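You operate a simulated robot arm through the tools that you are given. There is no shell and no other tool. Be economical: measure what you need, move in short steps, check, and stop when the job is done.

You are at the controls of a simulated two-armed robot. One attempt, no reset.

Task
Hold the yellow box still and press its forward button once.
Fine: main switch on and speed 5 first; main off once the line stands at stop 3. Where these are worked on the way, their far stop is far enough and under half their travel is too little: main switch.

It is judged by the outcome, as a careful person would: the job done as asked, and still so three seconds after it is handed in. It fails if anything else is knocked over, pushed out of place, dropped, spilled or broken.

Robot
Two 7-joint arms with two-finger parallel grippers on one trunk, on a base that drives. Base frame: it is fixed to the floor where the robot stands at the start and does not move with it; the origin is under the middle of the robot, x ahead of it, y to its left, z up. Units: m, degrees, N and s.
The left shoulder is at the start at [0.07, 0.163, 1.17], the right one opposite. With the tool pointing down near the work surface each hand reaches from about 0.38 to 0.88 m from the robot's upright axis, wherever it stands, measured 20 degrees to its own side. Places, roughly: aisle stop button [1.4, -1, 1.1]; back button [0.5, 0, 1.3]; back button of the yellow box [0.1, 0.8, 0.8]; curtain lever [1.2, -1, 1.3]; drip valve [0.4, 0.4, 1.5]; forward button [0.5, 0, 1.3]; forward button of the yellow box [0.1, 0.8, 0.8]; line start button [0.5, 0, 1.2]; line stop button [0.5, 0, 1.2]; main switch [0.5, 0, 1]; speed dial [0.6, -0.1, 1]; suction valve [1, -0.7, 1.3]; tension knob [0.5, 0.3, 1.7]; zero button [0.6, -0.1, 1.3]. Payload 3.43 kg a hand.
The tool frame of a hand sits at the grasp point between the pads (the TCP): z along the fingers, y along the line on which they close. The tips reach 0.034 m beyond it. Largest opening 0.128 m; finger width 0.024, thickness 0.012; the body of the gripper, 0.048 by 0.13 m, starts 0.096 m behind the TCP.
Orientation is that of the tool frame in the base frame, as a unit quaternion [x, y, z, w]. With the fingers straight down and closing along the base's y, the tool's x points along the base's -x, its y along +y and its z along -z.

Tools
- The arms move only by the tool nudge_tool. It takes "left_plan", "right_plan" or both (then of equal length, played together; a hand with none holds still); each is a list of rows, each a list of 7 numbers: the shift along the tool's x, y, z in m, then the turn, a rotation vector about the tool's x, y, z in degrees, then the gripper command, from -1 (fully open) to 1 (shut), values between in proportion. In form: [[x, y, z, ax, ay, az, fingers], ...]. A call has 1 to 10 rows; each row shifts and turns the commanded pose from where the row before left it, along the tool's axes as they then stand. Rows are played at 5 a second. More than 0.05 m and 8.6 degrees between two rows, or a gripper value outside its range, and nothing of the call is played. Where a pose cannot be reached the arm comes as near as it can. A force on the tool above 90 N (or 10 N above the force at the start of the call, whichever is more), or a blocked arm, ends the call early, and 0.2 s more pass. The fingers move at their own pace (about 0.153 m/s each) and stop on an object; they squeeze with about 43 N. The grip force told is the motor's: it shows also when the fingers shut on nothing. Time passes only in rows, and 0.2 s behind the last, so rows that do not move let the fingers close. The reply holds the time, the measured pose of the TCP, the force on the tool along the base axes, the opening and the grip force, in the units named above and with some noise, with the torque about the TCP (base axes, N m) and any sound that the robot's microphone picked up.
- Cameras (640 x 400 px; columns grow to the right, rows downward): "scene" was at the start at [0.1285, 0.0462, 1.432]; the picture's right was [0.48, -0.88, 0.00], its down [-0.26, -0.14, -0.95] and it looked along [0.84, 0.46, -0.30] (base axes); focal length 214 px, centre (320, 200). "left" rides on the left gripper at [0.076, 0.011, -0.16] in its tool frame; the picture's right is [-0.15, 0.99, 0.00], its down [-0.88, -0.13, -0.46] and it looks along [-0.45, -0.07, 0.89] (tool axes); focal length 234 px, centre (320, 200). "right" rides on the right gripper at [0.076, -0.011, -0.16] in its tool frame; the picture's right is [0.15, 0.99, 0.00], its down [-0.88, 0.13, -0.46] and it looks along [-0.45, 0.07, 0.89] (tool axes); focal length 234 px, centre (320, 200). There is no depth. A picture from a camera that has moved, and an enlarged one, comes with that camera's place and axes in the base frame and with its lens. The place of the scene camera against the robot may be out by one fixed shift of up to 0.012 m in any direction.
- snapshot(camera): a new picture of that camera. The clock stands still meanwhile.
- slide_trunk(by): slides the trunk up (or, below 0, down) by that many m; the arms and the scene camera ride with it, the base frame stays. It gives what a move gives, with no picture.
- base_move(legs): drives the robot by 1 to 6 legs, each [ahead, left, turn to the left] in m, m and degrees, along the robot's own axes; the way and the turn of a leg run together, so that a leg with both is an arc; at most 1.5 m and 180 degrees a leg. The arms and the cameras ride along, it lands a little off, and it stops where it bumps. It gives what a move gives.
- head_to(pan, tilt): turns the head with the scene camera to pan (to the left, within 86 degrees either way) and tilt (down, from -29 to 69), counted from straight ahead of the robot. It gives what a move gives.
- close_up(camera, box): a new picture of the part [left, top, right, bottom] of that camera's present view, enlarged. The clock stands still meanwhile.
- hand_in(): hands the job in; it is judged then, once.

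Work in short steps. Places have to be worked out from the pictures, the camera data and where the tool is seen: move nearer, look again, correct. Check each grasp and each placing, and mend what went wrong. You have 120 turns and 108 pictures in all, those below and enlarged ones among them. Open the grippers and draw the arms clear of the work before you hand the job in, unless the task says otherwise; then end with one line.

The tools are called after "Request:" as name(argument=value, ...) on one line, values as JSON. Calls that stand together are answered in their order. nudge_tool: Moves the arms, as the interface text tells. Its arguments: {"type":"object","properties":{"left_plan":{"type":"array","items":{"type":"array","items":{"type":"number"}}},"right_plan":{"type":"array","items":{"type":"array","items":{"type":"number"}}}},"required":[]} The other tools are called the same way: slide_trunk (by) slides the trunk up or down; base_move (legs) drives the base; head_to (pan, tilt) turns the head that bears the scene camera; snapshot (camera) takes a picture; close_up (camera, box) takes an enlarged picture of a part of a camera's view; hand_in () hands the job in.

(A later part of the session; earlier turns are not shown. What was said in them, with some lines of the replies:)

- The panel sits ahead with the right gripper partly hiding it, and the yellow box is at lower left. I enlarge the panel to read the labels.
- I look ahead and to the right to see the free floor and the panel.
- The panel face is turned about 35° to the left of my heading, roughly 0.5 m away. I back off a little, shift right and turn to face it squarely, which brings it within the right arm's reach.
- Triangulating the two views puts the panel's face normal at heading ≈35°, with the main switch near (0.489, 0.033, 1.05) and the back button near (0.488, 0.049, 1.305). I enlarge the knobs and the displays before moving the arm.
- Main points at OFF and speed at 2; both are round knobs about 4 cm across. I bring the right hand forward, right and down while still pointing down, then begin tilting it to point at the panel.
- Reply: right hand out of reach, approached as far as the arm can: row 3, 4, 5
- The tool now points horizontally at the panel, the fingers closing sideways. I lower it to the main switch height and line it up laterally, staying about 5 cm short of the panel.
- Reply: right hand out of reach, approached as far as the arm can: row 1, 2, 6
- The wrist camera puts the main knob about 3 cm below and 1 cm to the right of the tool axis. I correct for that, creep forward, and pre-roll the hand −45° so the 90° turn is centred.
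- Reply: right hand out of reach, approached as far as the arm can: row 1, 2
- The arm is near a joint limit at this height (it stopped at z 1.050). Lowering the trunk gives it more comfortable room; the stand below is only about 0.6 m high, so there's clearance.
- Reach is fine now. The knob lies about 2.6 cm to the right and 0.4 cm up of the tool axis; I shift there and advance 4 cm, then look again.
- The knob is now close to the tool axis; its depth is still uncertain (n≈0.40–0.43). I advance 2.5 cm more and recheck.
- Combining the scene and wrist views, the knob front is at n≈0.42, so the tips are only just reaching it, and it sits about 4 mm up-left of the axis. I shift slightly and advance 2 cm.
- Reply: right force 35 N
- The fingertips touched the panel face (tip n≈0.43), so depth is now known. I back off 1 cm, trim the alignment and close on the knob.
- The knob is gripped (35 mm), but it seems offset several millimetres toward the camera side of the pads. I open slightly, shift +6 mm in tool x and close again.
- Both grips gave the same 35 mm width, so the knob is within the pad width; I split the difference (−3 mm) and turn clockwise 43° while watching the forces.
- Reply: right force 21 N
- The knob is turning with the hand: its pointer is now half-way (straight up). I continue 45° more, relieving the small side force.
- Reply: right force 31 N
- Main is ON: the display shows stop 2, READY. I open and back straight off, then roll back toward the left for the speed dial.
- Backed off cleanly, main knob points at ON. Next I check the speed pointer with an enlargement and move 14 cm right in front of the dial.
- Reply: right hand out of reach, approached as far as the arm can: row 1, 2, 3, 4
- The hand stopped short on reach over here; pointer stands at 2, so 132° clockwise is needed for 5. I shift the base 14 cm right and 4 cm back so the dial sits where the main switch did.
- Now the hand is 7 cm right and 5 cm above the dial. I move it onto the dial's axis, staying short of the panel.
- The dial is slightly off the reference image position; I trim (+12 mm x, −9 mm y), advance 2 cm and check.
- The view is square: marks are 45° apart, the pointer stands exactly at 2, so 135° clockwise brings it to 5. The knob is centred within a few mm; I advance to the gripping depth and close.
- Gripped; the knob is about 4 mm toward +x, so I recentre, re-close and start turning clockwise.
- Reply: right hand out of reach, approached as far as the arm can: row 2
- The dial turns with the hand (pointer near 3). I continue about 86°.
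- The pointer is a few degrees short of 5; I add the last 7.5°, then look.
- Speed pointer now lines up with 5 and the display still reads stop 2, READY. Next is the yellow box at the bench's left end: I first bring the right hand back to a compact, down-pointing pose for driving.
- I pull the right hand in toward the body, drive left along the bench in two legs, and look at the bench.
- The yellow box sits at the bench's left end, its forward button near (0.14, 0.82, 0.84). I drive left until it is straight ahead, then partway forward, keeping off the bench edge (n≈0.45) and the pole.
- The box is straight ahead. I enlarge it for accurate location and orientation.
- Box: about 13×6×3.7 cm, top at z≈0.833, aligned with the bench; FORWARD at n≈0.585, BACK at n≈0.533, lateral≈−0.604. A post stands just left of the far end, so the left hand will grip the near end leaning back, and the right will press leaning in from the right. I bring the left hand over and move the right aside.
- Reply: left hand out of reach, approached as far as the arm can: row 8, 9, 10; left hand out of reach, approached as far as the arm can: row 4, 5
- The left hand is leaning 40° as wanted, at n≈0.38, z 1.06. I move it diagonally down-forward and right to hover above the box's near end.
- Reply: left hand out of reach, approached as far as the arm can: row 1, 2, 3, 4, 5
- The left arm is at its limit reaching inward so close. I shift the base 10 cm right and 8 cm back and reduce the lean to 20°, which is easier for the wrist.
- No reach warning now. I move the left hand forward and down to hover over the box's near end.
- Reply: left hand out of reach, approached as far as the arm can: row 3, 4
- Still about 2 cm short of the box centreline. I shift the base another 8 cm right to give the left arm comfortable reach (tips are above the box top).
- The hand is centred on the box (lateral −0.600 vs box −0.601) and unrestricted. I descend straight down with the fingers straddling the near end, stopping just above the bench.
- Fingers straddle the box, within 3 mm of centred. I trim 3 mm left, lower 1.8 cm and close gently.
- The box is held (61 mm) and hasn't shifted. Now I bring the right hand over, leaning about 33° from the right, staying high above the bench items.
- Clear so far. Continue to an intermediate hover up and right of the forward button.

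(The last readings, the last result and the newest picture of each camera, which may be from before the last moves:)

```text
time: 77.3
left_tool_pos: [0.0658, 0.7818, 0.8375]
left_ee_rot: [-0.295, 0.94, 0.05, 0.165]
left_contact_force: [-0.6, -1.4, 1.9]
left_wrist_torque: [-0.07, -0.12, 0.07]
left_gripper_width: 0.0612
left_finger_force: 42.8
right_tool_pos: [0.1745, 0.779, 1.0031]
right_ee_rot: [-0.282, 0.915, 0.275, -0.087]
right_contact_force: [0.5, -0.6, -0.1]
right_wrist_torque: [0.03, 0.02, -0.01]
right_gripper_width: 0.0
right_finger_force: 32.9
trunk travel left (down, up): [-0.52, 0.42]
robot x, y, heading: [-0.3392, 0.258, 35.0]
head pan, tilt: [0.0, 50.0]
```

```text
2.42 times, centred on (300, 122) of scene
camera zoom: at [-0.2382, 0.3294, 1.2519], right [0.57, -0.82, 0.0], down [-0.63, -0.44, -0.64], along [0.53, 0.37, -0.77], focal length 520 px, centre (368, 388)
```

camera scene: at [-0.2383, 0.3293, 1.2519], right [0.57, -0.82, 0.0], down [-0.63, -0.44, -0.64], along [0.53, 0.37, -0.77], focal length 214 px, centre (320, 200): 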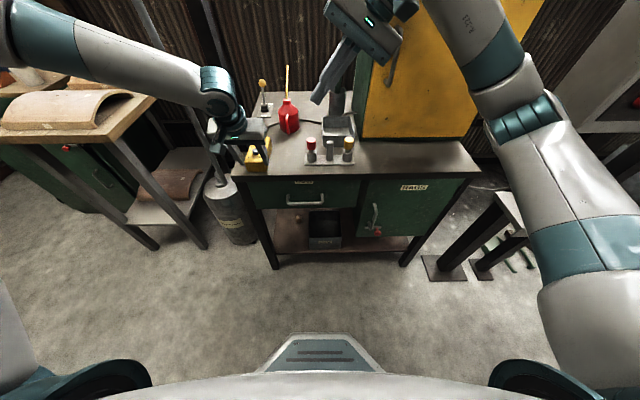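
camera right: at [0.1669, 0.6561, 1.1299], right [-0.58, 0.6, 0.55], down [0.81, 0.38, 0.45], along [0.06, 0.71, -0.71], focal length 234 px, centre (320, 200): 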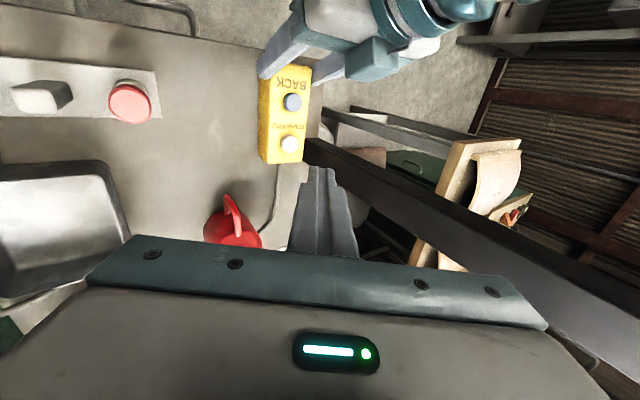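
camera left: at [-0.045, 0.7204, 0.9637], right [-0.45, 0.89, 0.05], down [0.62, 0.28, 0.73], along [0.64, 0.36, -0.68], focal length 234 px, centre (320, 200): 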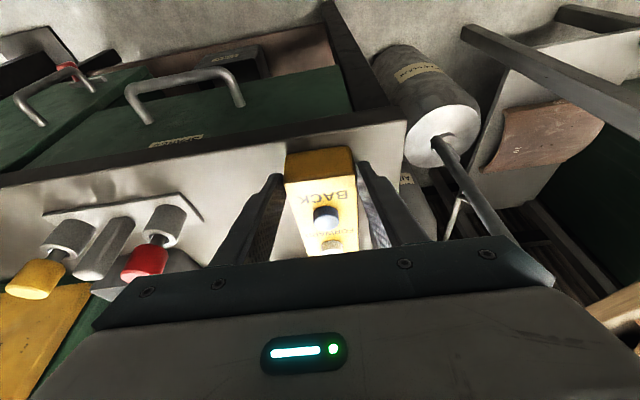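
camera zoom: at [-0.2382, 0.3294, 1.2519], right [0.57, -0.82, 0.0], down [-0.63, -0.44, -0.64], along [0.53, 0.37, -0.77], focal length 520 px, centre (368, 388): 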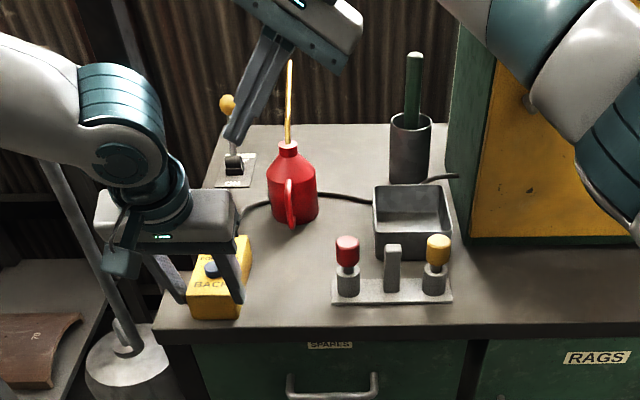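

From the right wrist camera the forward button is near n≈0.597, lateral≈−0.59; averaged with the others (0.595, −0.595). I descend to about 3 cm above it.

Request:
nudge_tool(right_plan=[[-0.002, -0.007, 0.035, 0, 0, 0, 1], [-0.002, -0.007, 0.035, 0, 0, 0, 1], [0, -0.007, 0.035, 0, 0, 0, 1], [0, 0, 0, 0, 0, 0, 1]])

Request:
snapshot(camera="right")

Request:
close_up(camera="scene", box=[190, 40, 410, 205])

```text
time: 78.3
left_tool_pos: [0.0661, 0.7836, 0.8405]
left_ee_rot: [-0.296, 0.94, 0.051, 0.165]
left_contact_force: [-0.2, -0.5, 2.4]
left_wrist_torque: [-0.09, 0.0, 0.02]
left_gripper_width: 0.0615
left_finger_force: 43.1
right_tool_pos: [0.1536, 0.8164, 0.9038]
right_ee_rot: [-0.283, 0.915, 0.275, -0.088]
right_contact_force: [0.3, 0.1, 0.3]
right_wrist_torque: [-0.03, -0.04, -0.01]
right_gripper_width: 0.0002
right_finger_force: 32.3
trunk travel left (down, up): [-0.52, 0.42]
robot x, y, heading: [-0.3404, 0.2555, 35.2]
head pan, tilt: [0.0, 50.0]
```

```text
49 pictures are left
camera right: at [0.146, 0.6931, 1.0304], right [-0.58, 0.6, 0.55], down [0.81, 0.38, 0.45], along [0.06, 0.71, -0.71], focal length 234 px, centre (320, 200)
```

right: 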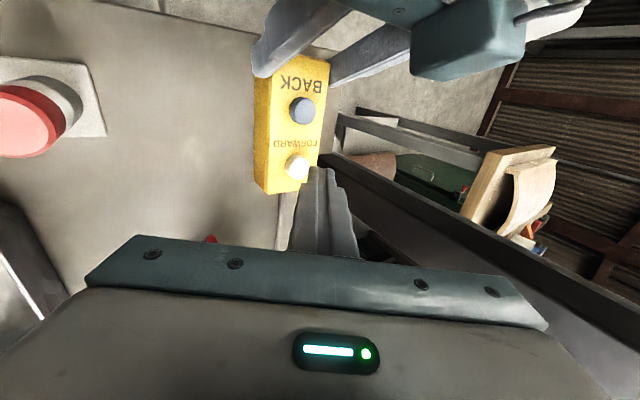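

```text
2.42 times, centred on (300, 122) of scene
camera zoom: at [-0.2387, 0.33, 1.252], right [0.57, -0.82, 0.0], down [-0.63, -0.44, -0.64], along [0.53, 0.37, -0.77], focal length 520 px, centre (368, 388)
```

zoom: 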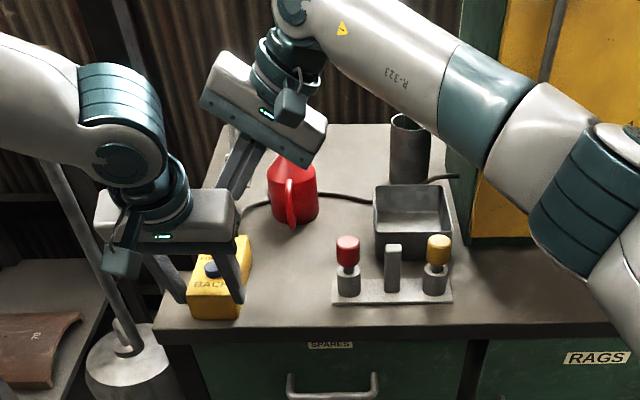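

The fingertip's lower corner is about 2 cm above the button and well centred. I lower in small steps, watching force and sound.

Request:
nudge_tool(right_plan=[[0.002, 0, 0.002, 0, 0, 0, 1], [0, -0.0055, 0.0084, 0, 0, 0, 1], [0, -0.0027, 0.0042, 0, 0, 0, 1], [0, 0, 0, 0, 0, 0, 1]])

Request:
close_up(camera="right", box=[230, 80, 400, 220])

```text
time: 79.3
left_tool_pos: [0.0668, 0.7834, 0.8381]
left_ee_rot: [-0.296, 0.939, 0.049, 0.165]
left_contact_force: [0.3, 0.7, 1.6]
left_wrist_torque: [-0.02, -0.05, 0.06]
left_gripper_width: 0.0614
left_finger_force: 42.9
right_tool_pos: [0.152, 0.8167, 0.8862]
right_ee_rot: [-0.283, 0.915, 0.275, -0.088]
right_contact_force: [0.4, 0.4, 0.1]
right_wrist_torque: [-0.01, 0.0, 0.0]
right_gripper_width: 0.0
right_finger_force: 33.5
trunk travel left (down, up): [-0.52, 0.42]
robot x, y, heading: [-0.3433, 0.2563, 34.7]
head pan, tilt: [0.0, 50.0]
```

```text
2.86 times, centred on (315, 150) of right
camera zoom: at [0.1441, 0.6931, 1.0126], right [-0.58, 0.6, 0.55], down [0.81, 0.38, 0.45], along [0.06, 0.7, -0.71], focal length 669 px, centre (334, 343)
```

zoom: 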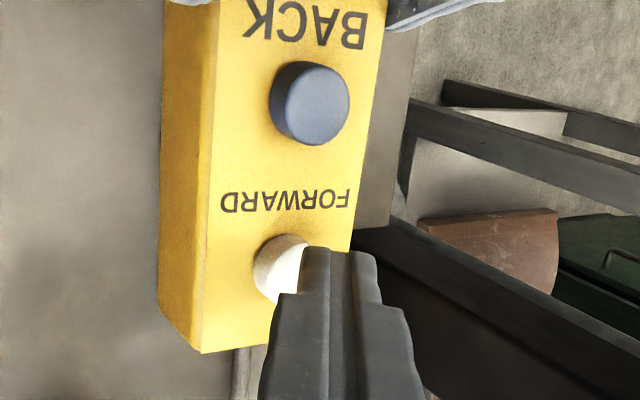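

The tip edge will land within the button cap. I continue down in 3 mm steps.

Request:
nudge_tool(right_plan=[[0, -0.0016, 0.0025, 0, 0, 0, 1], [0, -0.0016, 0.0025, 0, 0, 0, 1], [0, 0, 0, 0, 0, 0, 1]])

```text
time: 80.1
left_tool_pos: [0.0652, 0.783, 0.8393]
left_ee_rot: [-0.295, 0.94, 0.05, 0.165]
left_contact_force: [0.6, 0.0, 1.0]
left_wrist_torque: [-0.02, -0.01, 0.04]
left_gripper_width: 0.0615
left_finger_force: 42.9
right_tool_pos: [0.1516, 0.8171, 0.8795]
right_ee_rot: [-0.283, 0.915, 0.275, -0.088]
right_contact_force: [-0.2, -0.4, 0.2]
right_wrist_torque: [0.0, 0.02, 0.01]
right_gripper_width: 0.0002
right_finger_force: 32.8
trunk travel left (down, up): [-0.52, 0.42]
robot x, y, heading: [-0.3428, 0.2557, 34.8]
head pan, tilt: [0.0, 50.0]
```

No contact yet (z 0.8795). Another 3 mm, and a closer look.

Request:
nudge_tool(right_plan=[[0, -0.0016, 0.0025, 0, 0, 0, 1], [0, 0, 0, 0, 0, 0, 1]])

Request:
close_up(camera="right", box=[230, 80, 400, 220])

```text
time: 80.7
left_tool_pos: [0.0662, 0.7832, 0.8397]
left_ee_rot: [-0.296, 0.939, 0.05, 0.166]
left_contact_force: [0.3, 0.3, 1.0]
left_wrist_torque: [-0.02, -0.02, 0.04]
left_gripper_width: 0.0616
left_finger_force: 43.7
right_tool_pos: [0.1514, 0.8164, 0.8765]
right_ee_rot: [-0.284, 0.914, 0.275, -0.088]
right_contact_force: [-0.3, 0.5, -0.7]
right_wrist_torque: [0.01, 0.0, 0.03]
right_gripper_width: 0.0
right_finger_force: 33.3
trunk travel left (down, up): [-0.52, 0.42]
robot x, y, heading: [-0.3413, 0.2573, 34.8]
head pan, tilt: [0.0, 50.0]
```

```text
2.86 times, centred on (315, 150) of right
camera zoom: at [0.1446, 0.6933, 1.0029], right [-0.58, 0.6, 0.55], down [0.81, 0.38, 0.45], along [0.06, 0.71, -0.71], focal length 669 px, centre (334, 343)
```

zoom: 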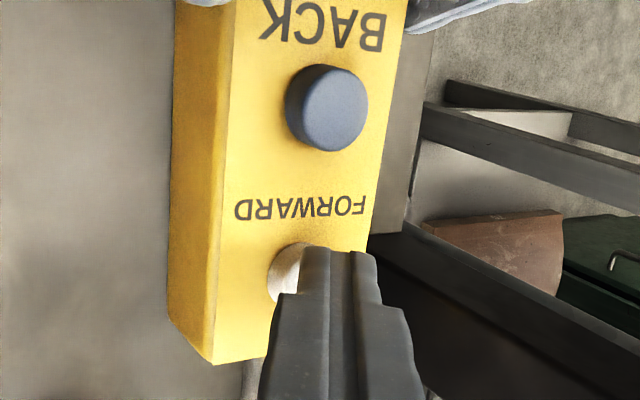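

The tip now overlaps the cap. I keep lowering, two 2 mm steps at a time, until I see force.

Request:
nudge_tool(right_plan=[[0, -0.0011, 0.0017, 0, 0, 0, 1], [0, -0.0011, 0.0017, 0, 0, 0, 1], [0, 0, 0, 0, 0, 0, 1]])

```text
time: 81.5
left_tool_pos: [0.0652, 0.7836, 0.8387]
left_ee_rot: [-0.296, 0.94, 0.049, 0.165]
left_contact_force: [-0.1, 0.1, 1.6]
left_wrist_torque: [0.04, -0.01, 0.06]
left_gripper_width: 0.0613
left_finger_force: 42.8
right_tool_pos: [0.1508, 0.8168, 0.8719]
right_ee_rot: [-0.283, 0.914, 0.276, -0.088]
right_contact_force: [0.3, 0.3, -0.6]
right_wrist_torque: [-0.02, 0.04, 0.0]
right_gripper_width: 0.0
right_finger_force: 33.1
trunk travel left (down, up): [-0.52, 0.42]
robot x, y, heading: [-0.3379, 0.2549, 35.0]
head pan, tilt: [0.0, 50.0]
```

Still no contact at z 0.872; continue 4 mm more.

Request:
nudge_tool(right_plan=[[0, -0.0011, 0.0017, 0, 0, 0, 1], [0, -0.0011, 0.0017, 0, 0, 0, 1], [0, 0, 0, 0, 0, 0, 1]])

Request:
close_up(camera="right", box=[230, 80, 400, 220])

```text
time: 82.3
left_tool_pos: [0.0654, 0.7836, 0.8382]
left_ee_rot: [-0.295, 0.94, 0.049, 0.166]
left_contact_force: [-0.3, -0.8, 1.5]
left_wrist_torque: [0.01, -0.02, 0.01]
left_gripper_width: 0.0611
left_finger_force: 43.0
right_tool_pos: [0.1495, 0.8176, 0.8695]
right_ee_rot: [-0.283, 0.915, 0.275, -0.087]
right_contact_force: [-0.4, 0.1, 0.0]
right_wrist_torque: [0.0, 0.01, 0.01]
right_gripper_width: 0.0
right_finger_force: 32.9
trunk travel left (down, up): [-0.52, 0.42]
robot x, y, heading: [-0.338, 0.2577, 34.9]
head pan, tilt: [0.0, 50.0]
```

```text
2.86 times, centred on (315, 150) of right
camera zoom: at [0.1435, 0.6934, 0.9956], right [-0.58, 0.6, 0.55], down [0.81, 0.38, 0.45], along [0.06, 0.71, -0.71], focal length 669 px, centre (334, 343)
```

zoom: 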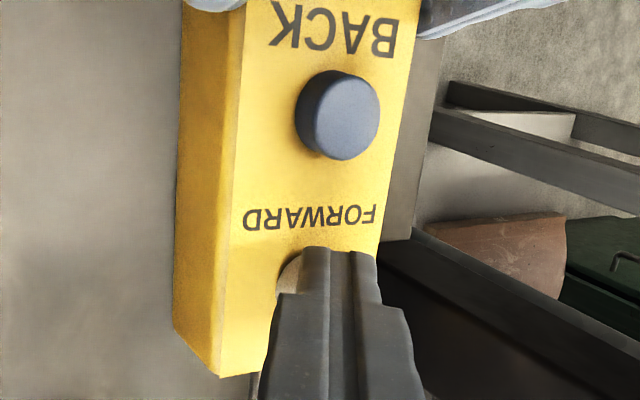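

The cap is now right under the fingertip. Continue downward.

Request:
nudge_tool(right_plan=[[0, -0.0011, 0.0017, 0, 0, 0, 1], [0, -0.0011, 0.0017, 0, 0, 0, 1], [0, 0, 0, 0, 0, 0, 1]])

```text
time: 83.1
left_tool_pos: [0.0659, 0.7843, 0.8391]
left_ee_rot: [-0.295, 0.94, 0.049, 0.166]
left_contact_force: [1.0, 0.4, 0.0]
left_wrist_torque: [-0.01, 0.01, 0.05]
left_gripper_width: 0.0614
left_finger_force: 42.8
right_tool_pos: [0.1506, 0.8171, 0.8657]
right_ee_rot: [-0.284, 0.914, 0.275, -0.089]
right_contact_force: [0.0, 0.6, 3.4]
right_wrist_torque: [0.11, -0.02, -0.01]
right_gripper_width: 0.0
right_finger_force: 32.9
trunk travel left (down, up): [-0.52, 0.42]
robot x, y, heading: [-0.3399, 0.2533, 34.7]
head pan, tilt: [0.0, 50.0]
heard: click
```

A click with 3.4 N: the button was pressed. I lift straight off it and then look at the panel display.

Request:
nudge_tool(right_plan=[[0, 0.011, -0.0168, 0, 0, 0, 1], [0, 0.022, -0.0336, 0, 0, 0, 1], [0, 0, 0, 0, 0, 0, 1]])

Request:
head_to(pan=-25, tilt=5)

Request:
snapshot(camera="scene")

```text
time: 83.9
left_tool_pos: [0.0661, 0.7832, 0.8395]
left_ee_rot: [-0.296, 0.939, 0.049, 0.166]
left_contact_force: [-0.4, -0.2, 0.5]
left_wrist_torque: [-0.03, -0.04, 0.04]
left_gripper_width: 0.0615
left_finger_force: 43.1
right_tool_pos: [0.1517, 0.8167, 0.926]
right_ee_rot: [-0.283, 0.914, 0.276, -0.088]
right_contact_force: [0.0, 0.1, -0.2]
right_wrist_torque: [0.01, -0.01, 0.03]
right_gripper_width: 0.0002
right_finger_force: 33.1
trunk travel left (down, up): [-0.52, 0.42]
robot x, y, heading: [-0.3373, 0.2588, 35.1]
head pan, tilt: [0.0, 50.0]
```

```text
time: 85.0
left_tool_pos: [0.0661, 0.7823, 0.8391]
left_ee_rot: [-0.296, 0.939, 0.05, 0.166]
left_contact_force: [0.9, -0.1, 1.3]
left_wrist_torque: [-0.03, -0.04, 0.0]
left_gripper_width: 0.0614
left_finger_force: 43.2
right_tool_pos: [0.1524, 0.8166, 0.9262]
right_ee_rot: [-0.283, 0.915, 0.275, -0.089]
right_contact_force: [0.3, -0.9, 0.7]
right_wrist_torque: [-0.01, -0.01, 0.01]
right_gripper_width: 0.0
right_finger_force: 32.8
trunk travel left (down, up): [-0.52, 0.42]
robot x, y, heading: [-0.3376, 0.2564, 34.8]
head pan, tilt: [-25.0, 5.0]
```

```text
44 pictures are left
camera scene: at [-0.2113, 0.3018, 1.3218], right [0.17, -0.98, 0.0], down [-0.09, -0.02, -1.0], along [0.98, 0.17, -0.09], focal length 214 px, centre (320, 200)
```

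scene: 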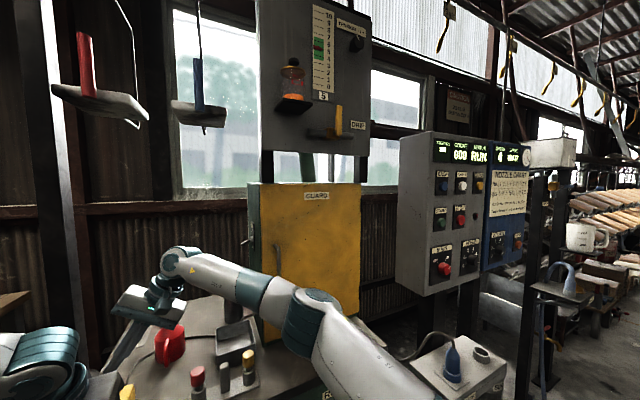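

Request:
close_up(camera="scene", box=[420, 125, 550, 210])

```text
4.71 times, centred on (485, 168) of scene
camera zoom: at [-0.2113, 0.3018, 1.3218], right [0.17, -0.98, 0.0], down [-0.09, -0.02, -1.0], along [0.98, 0.17, -0.09], focal length 1009 px, centre (-456, 353)
```

zoom: 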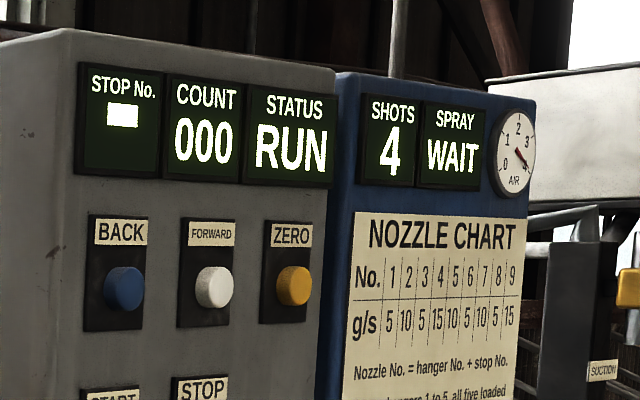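

The line is running ("RUN", moving between stops). While it travels I withdraw the right hand along the path it came.

Request:
nudge_tool(right_plan=[[0, 0.003, -0.046, 0, 0, 0, 1], [0, 0.003, -0.046, 0, 0, 0, 1], [0.029, -0.0173, -0.0255, 0, 0, 0, 1], [0.029, -0.0173, -0.0255, 0, 0, 0, 1], [0.029, -0.0173, -0.0255, 0, 0, 0, 1], [0.029, -0.0173, -0.0255, 0, 0, 0, 1], [0.029, -0.0173, -0.0255, 0, 0, 0, 1], [0.0111, -0.0349, -0.028, 0, 0, 0, 1], [0.0111, -0.0349, -0.028, 0, 0, 0, 1], [0.0111, -0.0349, -0.028, 0, 0, 0, 1]])

Request:
close_up(camera="scene", box=[420, 125, 550, 210])

```text
time: 87.2
left_tool_pos: [0.066, 0.7818, 0.8387]
left_ee_rot: [-0.295, 0.94, 0.051, 0.167]
left_contact_force: [-1.2, -1.5, 0.9]
left_wrist_torque: [0.04, -0.19, -0.07]
left_gripper_width: 0.0612
left_finger_force: 42.9
right_tool_pos: [0.1884, 0.4499, 1.079]
right_ee_rot: [-0.283, 0.915, 0.275, -0.088]
right_contact_force: [0.4, -0.6, 0.1]
right_wrist_torque: [0.04, 0.01, -0.01]
right_gripper_width: 0.0001
right_finger_force: 32.8
trunk travel left (down, up): [-0.52, 0.42]
robot x, y, heading: [-0.3377, 0.2559, 34.9]
head pan, tilt: [-25.0, 5.0]
```

```text
4.71 times, centred on (485, 168) of scene
camera zoom: at [-0.2107, 0.3004, 1.3218], right [0.17, -0.99, 0.0], down [-0.09, -0.01, -1.0], along [0.98, 0.17, -0.09], focal length 1009 px, centre (-456, 353)
```

zoom: 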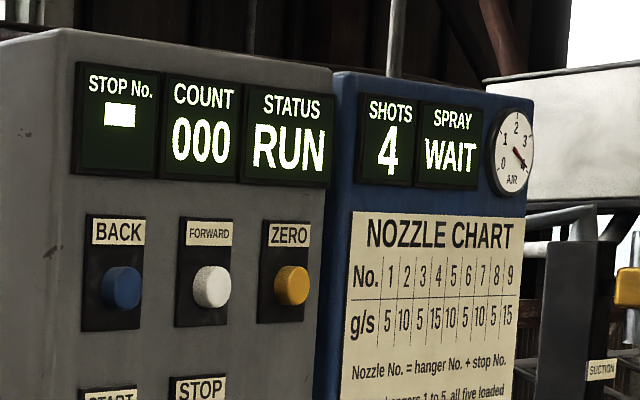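

Still RUN. Now I open the left hand and lift it straight up off the box.

Request:
nudge_tool(left_plan=[[0, 0, 0, 0, 0, 0, 0], [0, 0, 0, 0, 0, 0, -0.6], [0, 0, 0, 0, 0, 0, -1], [-0.006, 0, -0.017, 0, 0, 0, -1], [-0.013, 0, -0.038, 0, 0, 0, -1], [-0.013, 0, -0.038, 0, 0, 0, -1], [0, 0, 0, 0, 0, 0, -1]])

Request:
close_up(camera="scene", box=[420, 125, 550, 210])

Request:
snapshot(camera="left")

```text
time: 88.8
left_tool_pos: [0.0671, 0.7813, 0.936]
left_ee_rot: [-0.296, 0.94, 0.05, 0.164]
left_contact_force: [0.4, 0.3, 1.2]
left_wrist_torque: [-0.01, -0.01, 0.03]
left_gripper_width: 0.1278
left_finger_force: 0.0
right_tool_pos: [0.1881, 0.4521, 1.0768]
right_ee_rot: [-0.282, 0.915, 0.275, -0.088]
right_contact_force: [0.5, 0.3, -0.6]
right_wrist_torque: [0.01, -0.04, -0.01]
right_gripper_width: 0.0001
right_finger_force: 33.2
trunk travel left (down, up): [-0.52, 0.42]
robot x, y, heading: [-0.3367, 0.2566, 34.9]
head pan, tilt: [-25.0, 5.0]
```

```text
4.71 times, centred on (485, 168) of scene
camera zoom: at [-0.211, 0.3022, 1.3218], right [0.17, -0.99, 0.0], down [-0.09, -0.02, -1.0], along [0.98, 0.17, -0.09], focal length 1009 px, centre (-456, 353)
```

zoom: 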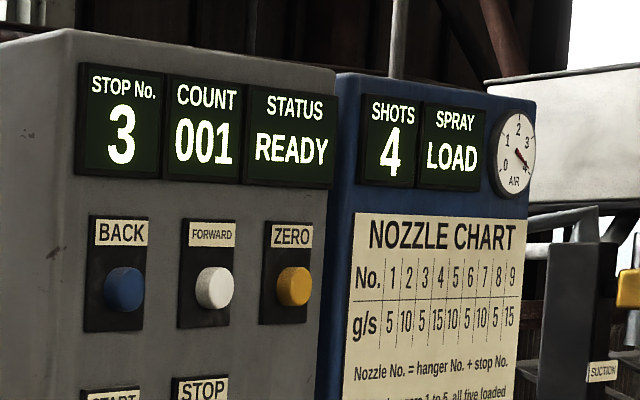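

```text
40 pictures are left
camera left: at [-0.0447, 0.7192, 1.061], right [-0.45, 0.89, 0.05], down [0.63, 0.28, 0.73], along [0.64, 0.36, -0.68], focal length 234 px, centre (320, 200)
```

left: 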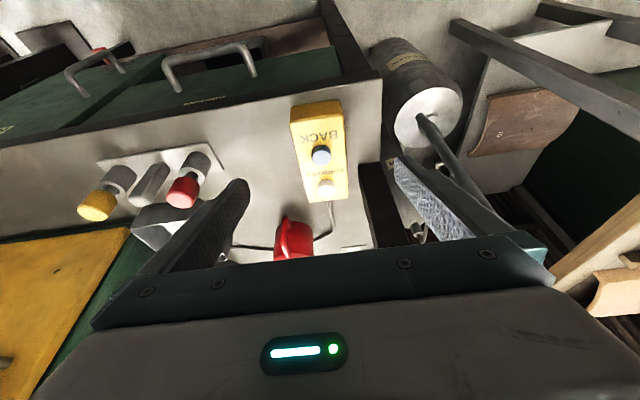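

The line stands at stop 3, READY, count 001, and the box is where it was. Now I pull both arms in for the drive back to the panel.

Request:
nudge_tool(left_plan=[[0.02, 0.01, -0.04, 0, 0, 0, -1], [0.033, 0.015, -0.03, 0, 0, 0, -1], [0.033, 0.015, -0.03, 0, 0, 0, -1], [0.033, 0.015, -0.03, 0, 0, 0, -1], [0.033, 0.015, -0.02, 0, 0, 0, -1], [0.033, 0.015, -0.01, 0, 0, 0, -1]], right_plan=[[0.02, 0, 0, 8.25, 0, 0, 1], [0.02, 0, 0, 8.25, 0, 0, 1], [0.02, 0, 0, 8.25, 0, 0, 1], [0.02, 0, 0, 8.25, 0, 0, 1], [0.02, 0, 0, 0, 0, 0, 1], [0, 0, 0, 0, 0, 0, 1]])

Request:
head_to(pan=0, tilt=40)

Request:
snapshot(camera="scene")

```text
time: 90.2
left_tool_pos: [-0.1736, 0.7237, 1.0226]
left_ee_rot: [-0.295, 0.94, 0.049, 0.166]
left_contact_force: [-0.3, 0.2, -0.2]
left_wrist_torque: [0.03, -0.05, -0.03]
left_gripper_width: 0.1279
left_finger_force: 0.1
right_tool_pos: [0.1029, 0.3923, 1.077]
right_ee_rot: [-0.296, 0.955, 0.004, -0.003]
right_contact_force: [-0.9, 0.2, 0.1]
right_wrist_torque: [0.01, -0.06, 0.02]
right_gripper_width: 0.0
right_finger_force: 32.7
trunk travel left (down, up): [-0.52, 0.42]
robot x, y, heading: [-0.3384, 0.2592, 34.9]
head pan, tilt: [-25.0, 5.0]
```

```text
time: 91.2
left_tool_pos: [-0.1718, 0.7227, 1.0237]
left_ee_rot: [-0.296, 0.939, 0.05, 0.165]
left_contact_force: [-0.9, 0.9, 0.6]
left_wrist_torque: [0.02, -0.01, -0.01]
left_gripper_width: 0.1281
left_finger_force: 0.1
right_tool_pos: [0.1038, 0.3923, 1.077]
right_ee_rot: [-0.297, 0.955, 0.004, -0.005]
right_contact_force: [0.6, -0.1, 0.8]
right_wrist_torque: [0.0, -0.01, -0.02]
right_gripper_width: 0.0
right_finger_force: 33.6
trunk travel left (down, up): [-0.52, 0.42]
robot x, y, heading: [-0.3396, 0.2568, 34.8]
head pan, tilt: [0.0, 40.0]
```

```text
39 pictures are left
camera scene: at [-0.2322, 0.3346, 1.2662], right [0.57, -0.82, 0.0], down [-0.53, -0.37, -0.77], along [0.63, 0.44, -0.64], focal length 214 px, centre (320, 200)
```

scene: 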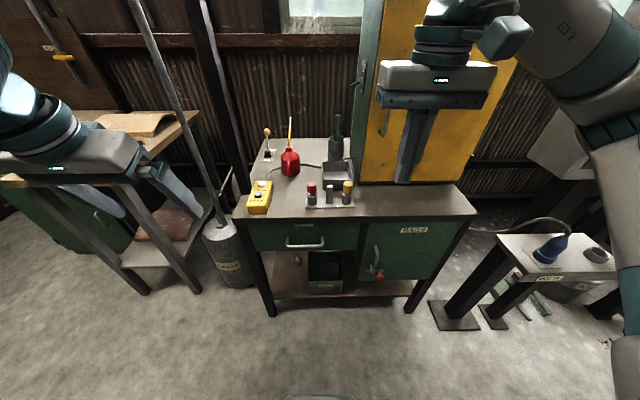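

Everything on the bench is in place. I drive back to the panel station: back 17 cm, then right 56 cm.

Request:
base_move(legs=[[-0.17, 0, 0], [0, -0.56, 0]])

Request:
head_to(pan=-10, tilt=20)

Request:
snapshot(camera="scene")

```text
time: 95.4
left_tool_pos: [0.0057, 0.1784, 1.0232]
left_ee_rot: [-0.295, 0.94, 0.05, 0.165]
left_contact_force: [-0.3, -0.9, 0.4]
left_wrist_torque: [0.01, 0.02, -0.01]
left_gripper_width: 0.1281
left_finger_force: 0.0
right_tool_pos: [0.2832, -0.1523, 1.076]
right_ee_rot: [-0.296, 0.955, 0.004, -0.004]
right_contact_force: [0.5, 0.7, -0.1]
right_wrist_torque: [0.04, 0.04, 0.02]
right_gripper_width: 0.0002
right_finger_force: 32.9
trunk travel left (down, up): [-0.52, 0.42]
robot x, y, heading: [-0.1622, -0.2888, 34.8]
head pan, tilt: [0.0, 40.0]
```

```text
time: 96.2
left_tool_pos: [0.0054, 0.178, 1.023]
left_ee_rot: [-0.296, 0.94, 0.05, 0.166]
left_contact_force: [0.1, 0.4, 0.2]
left_wrist_torque: [-0.02, 0.03, -0.03]
left_gripper_width: 0.128
left_finger_force: 0.0
right_tool_pos: [0.2817, -0.1526, 1.0768]
right_ee_rot: [-0.295, 0.955, 0.004, -0.004]
right_contact_force: [0.3, 0.0, 0.3]
right_wrist_torque: [-0.05, -0.01, 0.05]
right_gripper_width: 0.0
right_finger_force: 33.2
trunk travel left (down, up): [-0.52, 0.42]
robot x, y, heading: [-0.1595, -0.2899, 34.8]
head pan, tilt: [-10.0, 20.0]
```

```text
38 pictures are left
camera scene: at [-0.04, -0.2198, 1.2975], right [0.42, -0.91, 0.0], down [-0.31, -0.14, -0.94], along [0.85, 0.39, -0.34], focal length 214 px, centre (320, 200)
```

scene: 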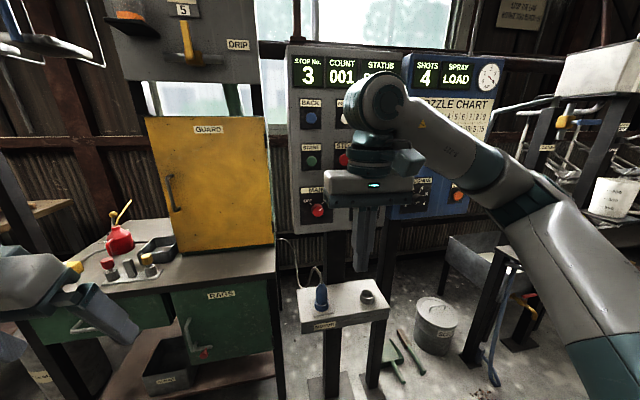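

Display still reads stop 3. I extend the right hand and tilt it to point at the panel again.

Request:
nudge_tool(right_plan=[[-0.045, 0, 0, 0, 0, 0, 0], [-0.045, 0, 0, 0, 0, 0, -0.2], [-0.04, 0, 0, 0, -8.5, 0, -0.2], [0, 0, 0, 0, -8.5, 0, -0.2], [0, 0, 0, 0, -8.5, 0, -0.2], [0, 0, 0, 0, -8.5, 0, -0.2], [0, 0, 0, 0, -8.5, 0, -0.2], [0, 0, 0, 0, -8.5, 0, -0.2], [0, 0, 0, 0, -8.5, 0, -0.2], [0, 0, 0, 0, -8.5, 0, -0.2]])

Request:
nudge_tool(right_plan=[[0, 0, 0, 0, -8.5, 0, -0.2], [0, 0, 0, 0, -8.5, 0, -0.2], [0, 0, 0, 0, -5, 0, -0.2], [0, 0, 0, 0, 0, 8, -0.2], [0, 0, 0, 0, 0, 8, -0.2], [0, 0, 0, 0, 0, 8, -0.2], [0, 0, 0, 0, 0, 8, -0.2], [0, 0, 0, 0, 0, 8, -0.2], [0, 0, 0, 0, 0, 5, -0.2], [0, 0, 0, 0, 0, 0, -0.2]])

Request:
snapshot(camera="right")

```text
time: 98.4
left_tool_pos: [0.0063, 0.1785, 1.0226]
left_ee_rot: [-0.295, 0.94, 0.05, 0.166]
left_contact_force: [0.6, 1.1, 0.0]
left_wrist_torque: [-0.03, 0.0, -0.01]
left_gripper_width: 0.1282
left_finger_force: 0.1
right_tool_pos: [0.3886, -0.0781, 1.075]
right_ee_rot: [-0.243, 0.793, 0.17, 0.531]
right_contact_force: [-0.6, -0.2, -0.9]
right_wrist_torque: [-0.02, -0.01, 0.01]
right_gripper_width: 0.0766
right_finger_force: 0.1
trunk travel left (down, up): [-0.52, 0.42]
robot x, y, heading: [-0.1621, -0.2925, 34.8]
head pan, tilt: [-10.0, 20.0]
```

```text
time: 100.6
left_tool_pos: [0.0052, 0.1794, 1.0226]
left_ee_rot: [-0.295, 0.94, 0.049, 0.165]
left_contact_force: [0.2, -0.5, -0.5]
left_wrist_torque: [-0.01, 0.01, 0.03]
left_gripper_width: 0.1281
left_finger_force: 0.0
right_tool_pos: [0.4023, -0.0573, 1.0823]
right_ee_rot: [0.07, 0.706, 0.454, 0.54]
right_contact_force: [0.2, -0.1, -0.5]
right_wrist_torque: [0.0, 0.0, 0.03]
right_gripper_width: 0.0766
right_finger_force: 0.1
right hand out of reach, approached as far as the arm can: row 1, 2, 3
trunk travel left (down, up): [-0.52, 0.42]
robot x, y, heading: [-0.1624, -0.2875, 34.9]
head pan, tilt: [-10.0, 20.0]
```

```text
37 pictures are left
camera right: at [0.2435, -0.11, 1.0208], right [-0.45, 0.66, 0.61], down [-0.07, -0.7, 0.71], along [0.89, 0.28, 0.36], focal length 234 px, centre (320, 200)
```

right: 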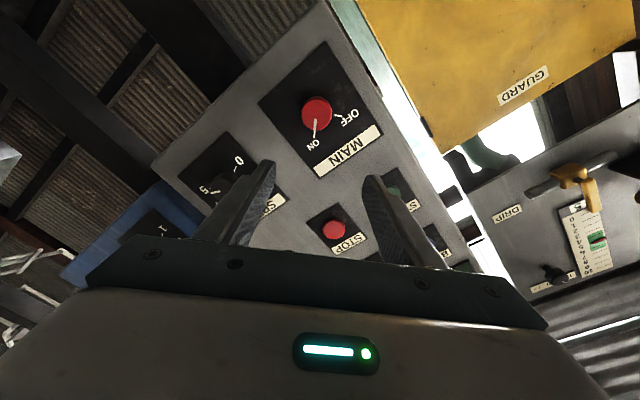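

Pointing well, main pointer at ON. The knob is ~4 cm along tool +x; I move there and advance to n≈0.355.

Request:
nudge_tool(right_plan=[[0.042, -0.005, 0, 0, 0, 0, -0.2], [0, 0, 0.03, 0, 0, 0, -0.2], [0, 0, 0.03, 0, 0, 0, -0.2], [0, 0, 0, 0, 0, 0, -0.2]])

Request:
snapshot(camera="right")

```text
time: 101.6
left_tool_pos: [0.0053, 0.1778, 1.0229]
left_ee_rot: [-0.294, 0.94, 0.05, 0.165]
left_contact_force: [-0.2, 0.0, -0.4]
left_wrist_torque: [0.0, -0.03, 0.0]
left_gripper_width: 0.1281
left_finger_force: 0.0
right_tool_pos: [0.4376, -0.0004, 1.0487]
right_ee_rot: [0.069, 0.705, 0.453, 0.54]
right_contact_force: [0.0, -0.3, -0.7]
right_wrist_torque: [0.02, -0.03, -0.03]
right_gripper_width: 0.0768
right_finger_force: 0.1
trunk travel left (down, up): [-0.52, 0.42]
robot x, y, heading: [-0.1643, -0.2899, 34.8]
head pan, tilt: [-10.0, 20.0]
```

```text
36 pictures are left
camera right: at [0.2785, -0.0548, 0.9878], right [-0.45, 0.66, 0.6], down [-0.07, -0.7, 0.71], along [0.89, 0.28, 0.36], focal length 234 px, centre (320, 200)
```

right: 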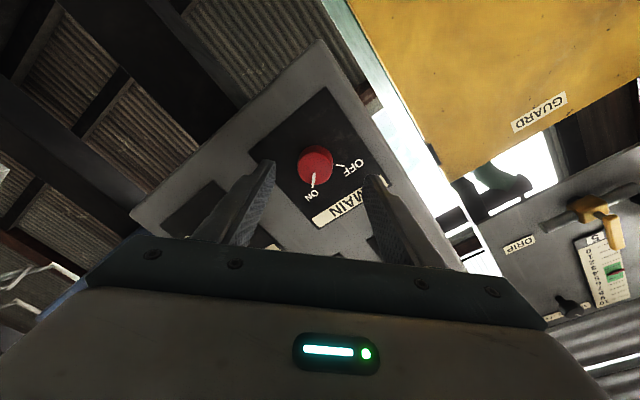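

Knob within 3 mm of the reference position. Small trim, advance to grip depth and close.

Request:
nudge_tool(right_plan=[[0.003, -0.004, 0.016, 0, 0, 0, -0.2], [0, 0, 0.017, 0, 0, 0, -0.2], [0, 0, 0, 0, 0, 0, -0.2], [0, 0, 0, 0, 0, 0, 0.4], [0, 0, 0, 0, 0, 0, 1], [0, 0, 0, 0, 0, 0, 1]])

Request:
close_up(camera="right", box=[220, 110, 420, 270])

```text
time: 103.0
left_tool_pos: [0.0061, 0.178, 1.0226]
left_ee_rot: [-0.296, 0.939, 0.051, 0.166]
left_contact_force: [-1.0, 0.5, -0.6]
left_wrist_torque: [-0.02, -0.01, -0.03]
left_gripper_width: 0.1279
left_finger_force: 0.1
right_tool_pos: [0.4649, 0.0156, 1.0433]
right_ee_rot: [0.07, 0.706, 0.452, 0.54]
right_contact_force: [-1.3, -4.3, -6.1]
right_wrist_torque: [0.03, -0.06, -0.47]
right_gripper_width: 0.0348
right_finger_force: 44.9
trunk travel left (down, up): [-0.52, 0.42]
robot x, y, heading: [-0.1618, -0.2877, 34.9]
head pan, tilt: [-10.0, 20.0]
```

```text
2.50 times, centred on (320, 190) of right
camera zoom: at [0.3055, -0.0369, 0.9822], right [-0.45, 0.66, 0.6], down [-0.07, -0.7, 0.71], along [0.89, 0.28, 0.36], focal length 585 px, centre (320, 225)
```

zoom: 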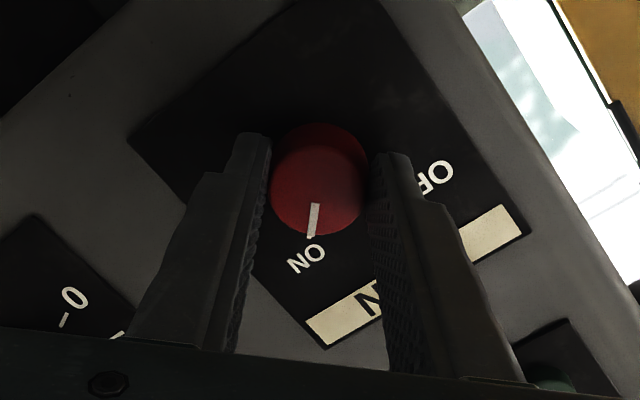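

Gripped as before (35 mm). I turn counter-clockwise toward OFF.

Request:
nudge_tool(right_plan=[[0, 0, 0, 0, 0, -8.5, 1], [0, 0, 0, 0, 0, -8.5, 1], [0, 0, 0, 0, 0, -8.5, 1], [0, 0, 0, 0, 0, -8.5, 1], [0, 0, 0, 0, 0, -8.5, 1], [0, 0, 0, 0, 0, -8.5, 1]])

Request:
nudge_tool(right_plan=[[0, 0, 0, 0, 0, -8.5, 1], [0, 0, 0, 0, 0, -8.5, 1], [0, 0, 0, 0, 0, -8.5, 1], [0, 0, 0, 0, 0, -8.5, 1], [0, 0, 0, 0, 0, -6, 1], [0, 0, 0, 0, 0, 0, 1]])

Request:
close_up(camera="right", box=[220, 110, 420, 270])

Request:
snapshot(camera="scene")

```text
time: 104.4
left_tool_pos: [0.0066, 0.1764, 1.0231]
left_ee_rot: [-0.294, 0.94, 0.051, 0.166]
left_contact_force: [0.5, -0.7, 0.3]
left_wrist_torque: [0.01, -0.01, 0.04]
left_gripper_width: 0.128
left_finger_force: 0.0
right_tool_pos: [0.4668, 0.0133, 1.0413]
right_ee_rot: [-0.242, 0.667, 0.176, 0.682]
right_contact_force: [-0.5, -17.8, -15.8]
right_wrist_torque: [0.16, -0.16, -0.44]
right_gripper_width: 0.0348
right_finger_force: 45.1
trunk travel left (down, up): [-0.52, 0.42]
robot x, y, heading: [-0.1631, -0.2893, 34.9]
head pan, tilt: [-10.0, 20.0]
```

```text
time: 105.8
left_tool_pos: [0.0081, 0.1769, 1.0244]
left_ee_rot: [-0.295, 0.94, 0.051, 0.165]
left_contact_force: [0.5, -0.8, 0.6]
left_wrist_torque: [0.04, 0.0, 0.0]
left_gripper_width: 0.1277
left_finger_force: 0.2
right_tool_pos: [0.4663, 0.0124, 1.0444]
right_ee_rot: [-0.454, 0.545, -0.068, 0.702]
right_contact_force: [7.4, -24.5, -6.4]
right_wrist_torque: [0.05, 0.43, -0.8]
right_gripper_width: 0.0348
right_finger_force: 45.2
trunk travel left (down, up): [-0.52, 0.42]
robot x, y, heading: [-0.1567, -0.2881, 34.7]
head pan, tilt: [-10.0, 20.0]
```

```text
2.50 times, centred on (320, 190) of right
camera zoom: at [0.369, -0.1291, 0.9982], right [-0.34, 0.49, -0.81], down [-0.78, 0.34, 0.53], along [0.53, 0.8, 0.27], focal length 585 px, centre (320, 225)
```

zoom: 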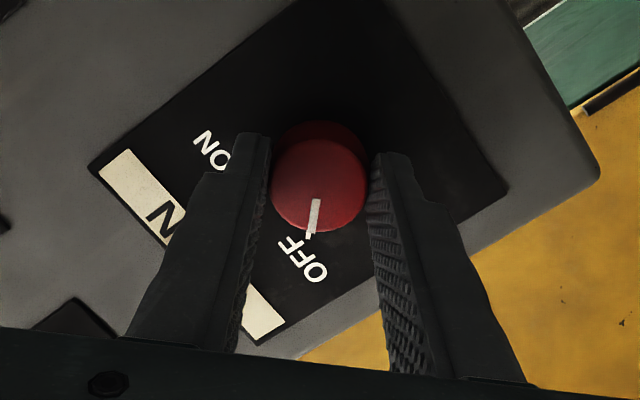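

```text
33 pictures are left
camera scene: at [-0.0378, -0.2237, 1.2976], right [0.42, -0.91, 0.0], down [-0.31, -0.14, -0.94], along [0.85, 0.4, -0.34], focal length 214 px, centre (320, 200)
```

scene: 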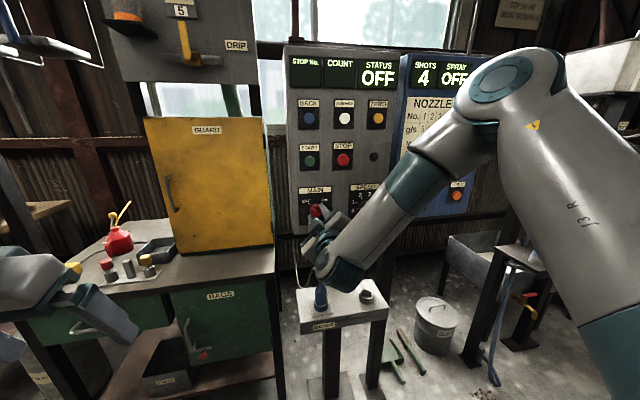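

Main is OFF (status OFF, displays dark). I open, back away from the knob and check.

Request:
nudge_tool(right_plan=[[0, 0, 0, 0, 0, 0, 0.3], [0, 0, 0, 0, 0, 0, -0.2], [0, 0, 0, 0, 0, 0, -0.2], [0, 0, -0.03, 0, 0, 0, -0.2], [0, 0, -0.03, 0, 0, 0, -0.2], [0, 0, -0.03, 0, 0, 0, -0.5], [0, 0, 0, 0, 0, 0, -1]])

Request:
base_move(legs=[[-0.15, 0, 0]])

Request:
snapshot(camera="scene")

Request:
snapshot(camera="right")

```text
time: 107.4
left_tool_pos: [0.0056, 0.178, 1.0217]
left_ee_rot: [-0.295, 0.94, 0.049, 0.166]
left_contact_force: [-0.3, 0.0, -0.2]
left_wrist_torque: [0.02, 0.02, 0.02]
left_gripper_width: 0.1279
left_finger_force: 0.0
right_tool_pos: [0.3905, -0.0354, 1.0448]
right_ee_rot: [-0.455, 0.544, -0.067, 0.702]
right_contact_force: [0.8, 0.5, -0.4]
right_wrist_torque: [0.0, -0.02, 0.01]
right_gripper_width: 0.128
right_finger_force: 0.1
trunk travel left (down, up): [-0.52, 0.42]
robot x, y, heading: [-0.161, -0.2895, 34.7]
head pan, tilt: [-10.0, 20.0]
```

```text
time: 108.8
left_tool_pos: [-0.1195, 0.0928, 1.0236]
left_ee_rot: [-0.296, 0.939, 0.049, 0.166]
left_contact_force: [-0.3, -0.3, 0.1]
left_wrist_torque: [0.0, 0.0, -0.01]
left_gripper_width: 0.1279
left_finger_force: 0.1
right_tool_pos: [0.2654, -0.1199, 1.0463]
right_ee_rot: [-0.456, 0.543, -0.066, 0.702]
right_contact_force: [-0.5, 0.4, 0.2]
right_wrist_torque: [-0.02, -0.01, 0.02]
right_gripper_width: 0.128
right_finger_force: 0.1
trunk travel left (down, up): [-0.52, 0.42]
robot x, y, heading: [-0.2855, -0.3738, 34.7]
head pan, tilt: [-10.0, 20.0]
```

```text
32 pictures are left
camera scene: at [-0.164, -0.3061, 1.2976], right [0.42, -0.91, 0.0], down [-0.31, -0.14, -0.94], along [0.85, 0.4, -0.34], focal length 214 px, centre (320, 200)
```

scene: 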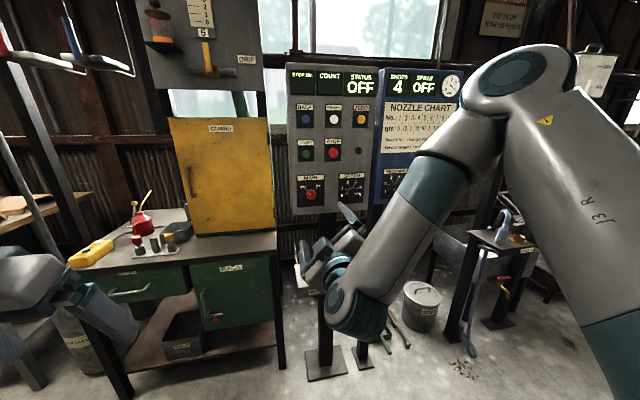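

```text
31 pictures are left
camera right: at [0.168, -0.2616, 1.0003], right [-0.34, 0.48, -0.81], down [-0.78, 0.33, 0.53], along [0.53, 0.81, 0.27], focal length 234 px, centre (320, 200)
```

right: 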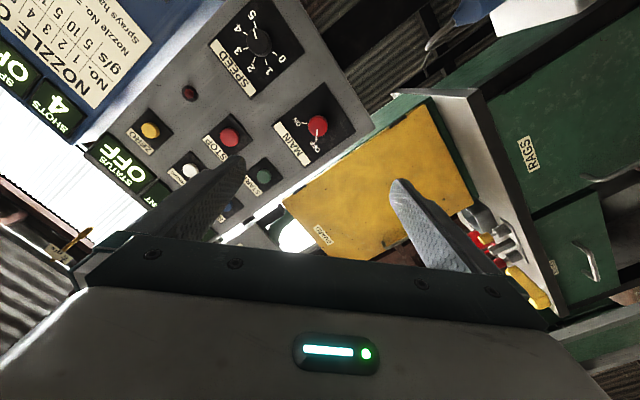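

Main is OFF with speed left at 5. The line stopped at stop 3, the box and bench items are in place, and both grippers are open and clear. I'm handing in.

Request:
hand_in()

```text
The job is handed in.
```

I held the yellow box still and pressed its forward button once, with the main switch on and speed at 5; the line advanced from stop 2 to stop 3, and I then turned the main switch off.
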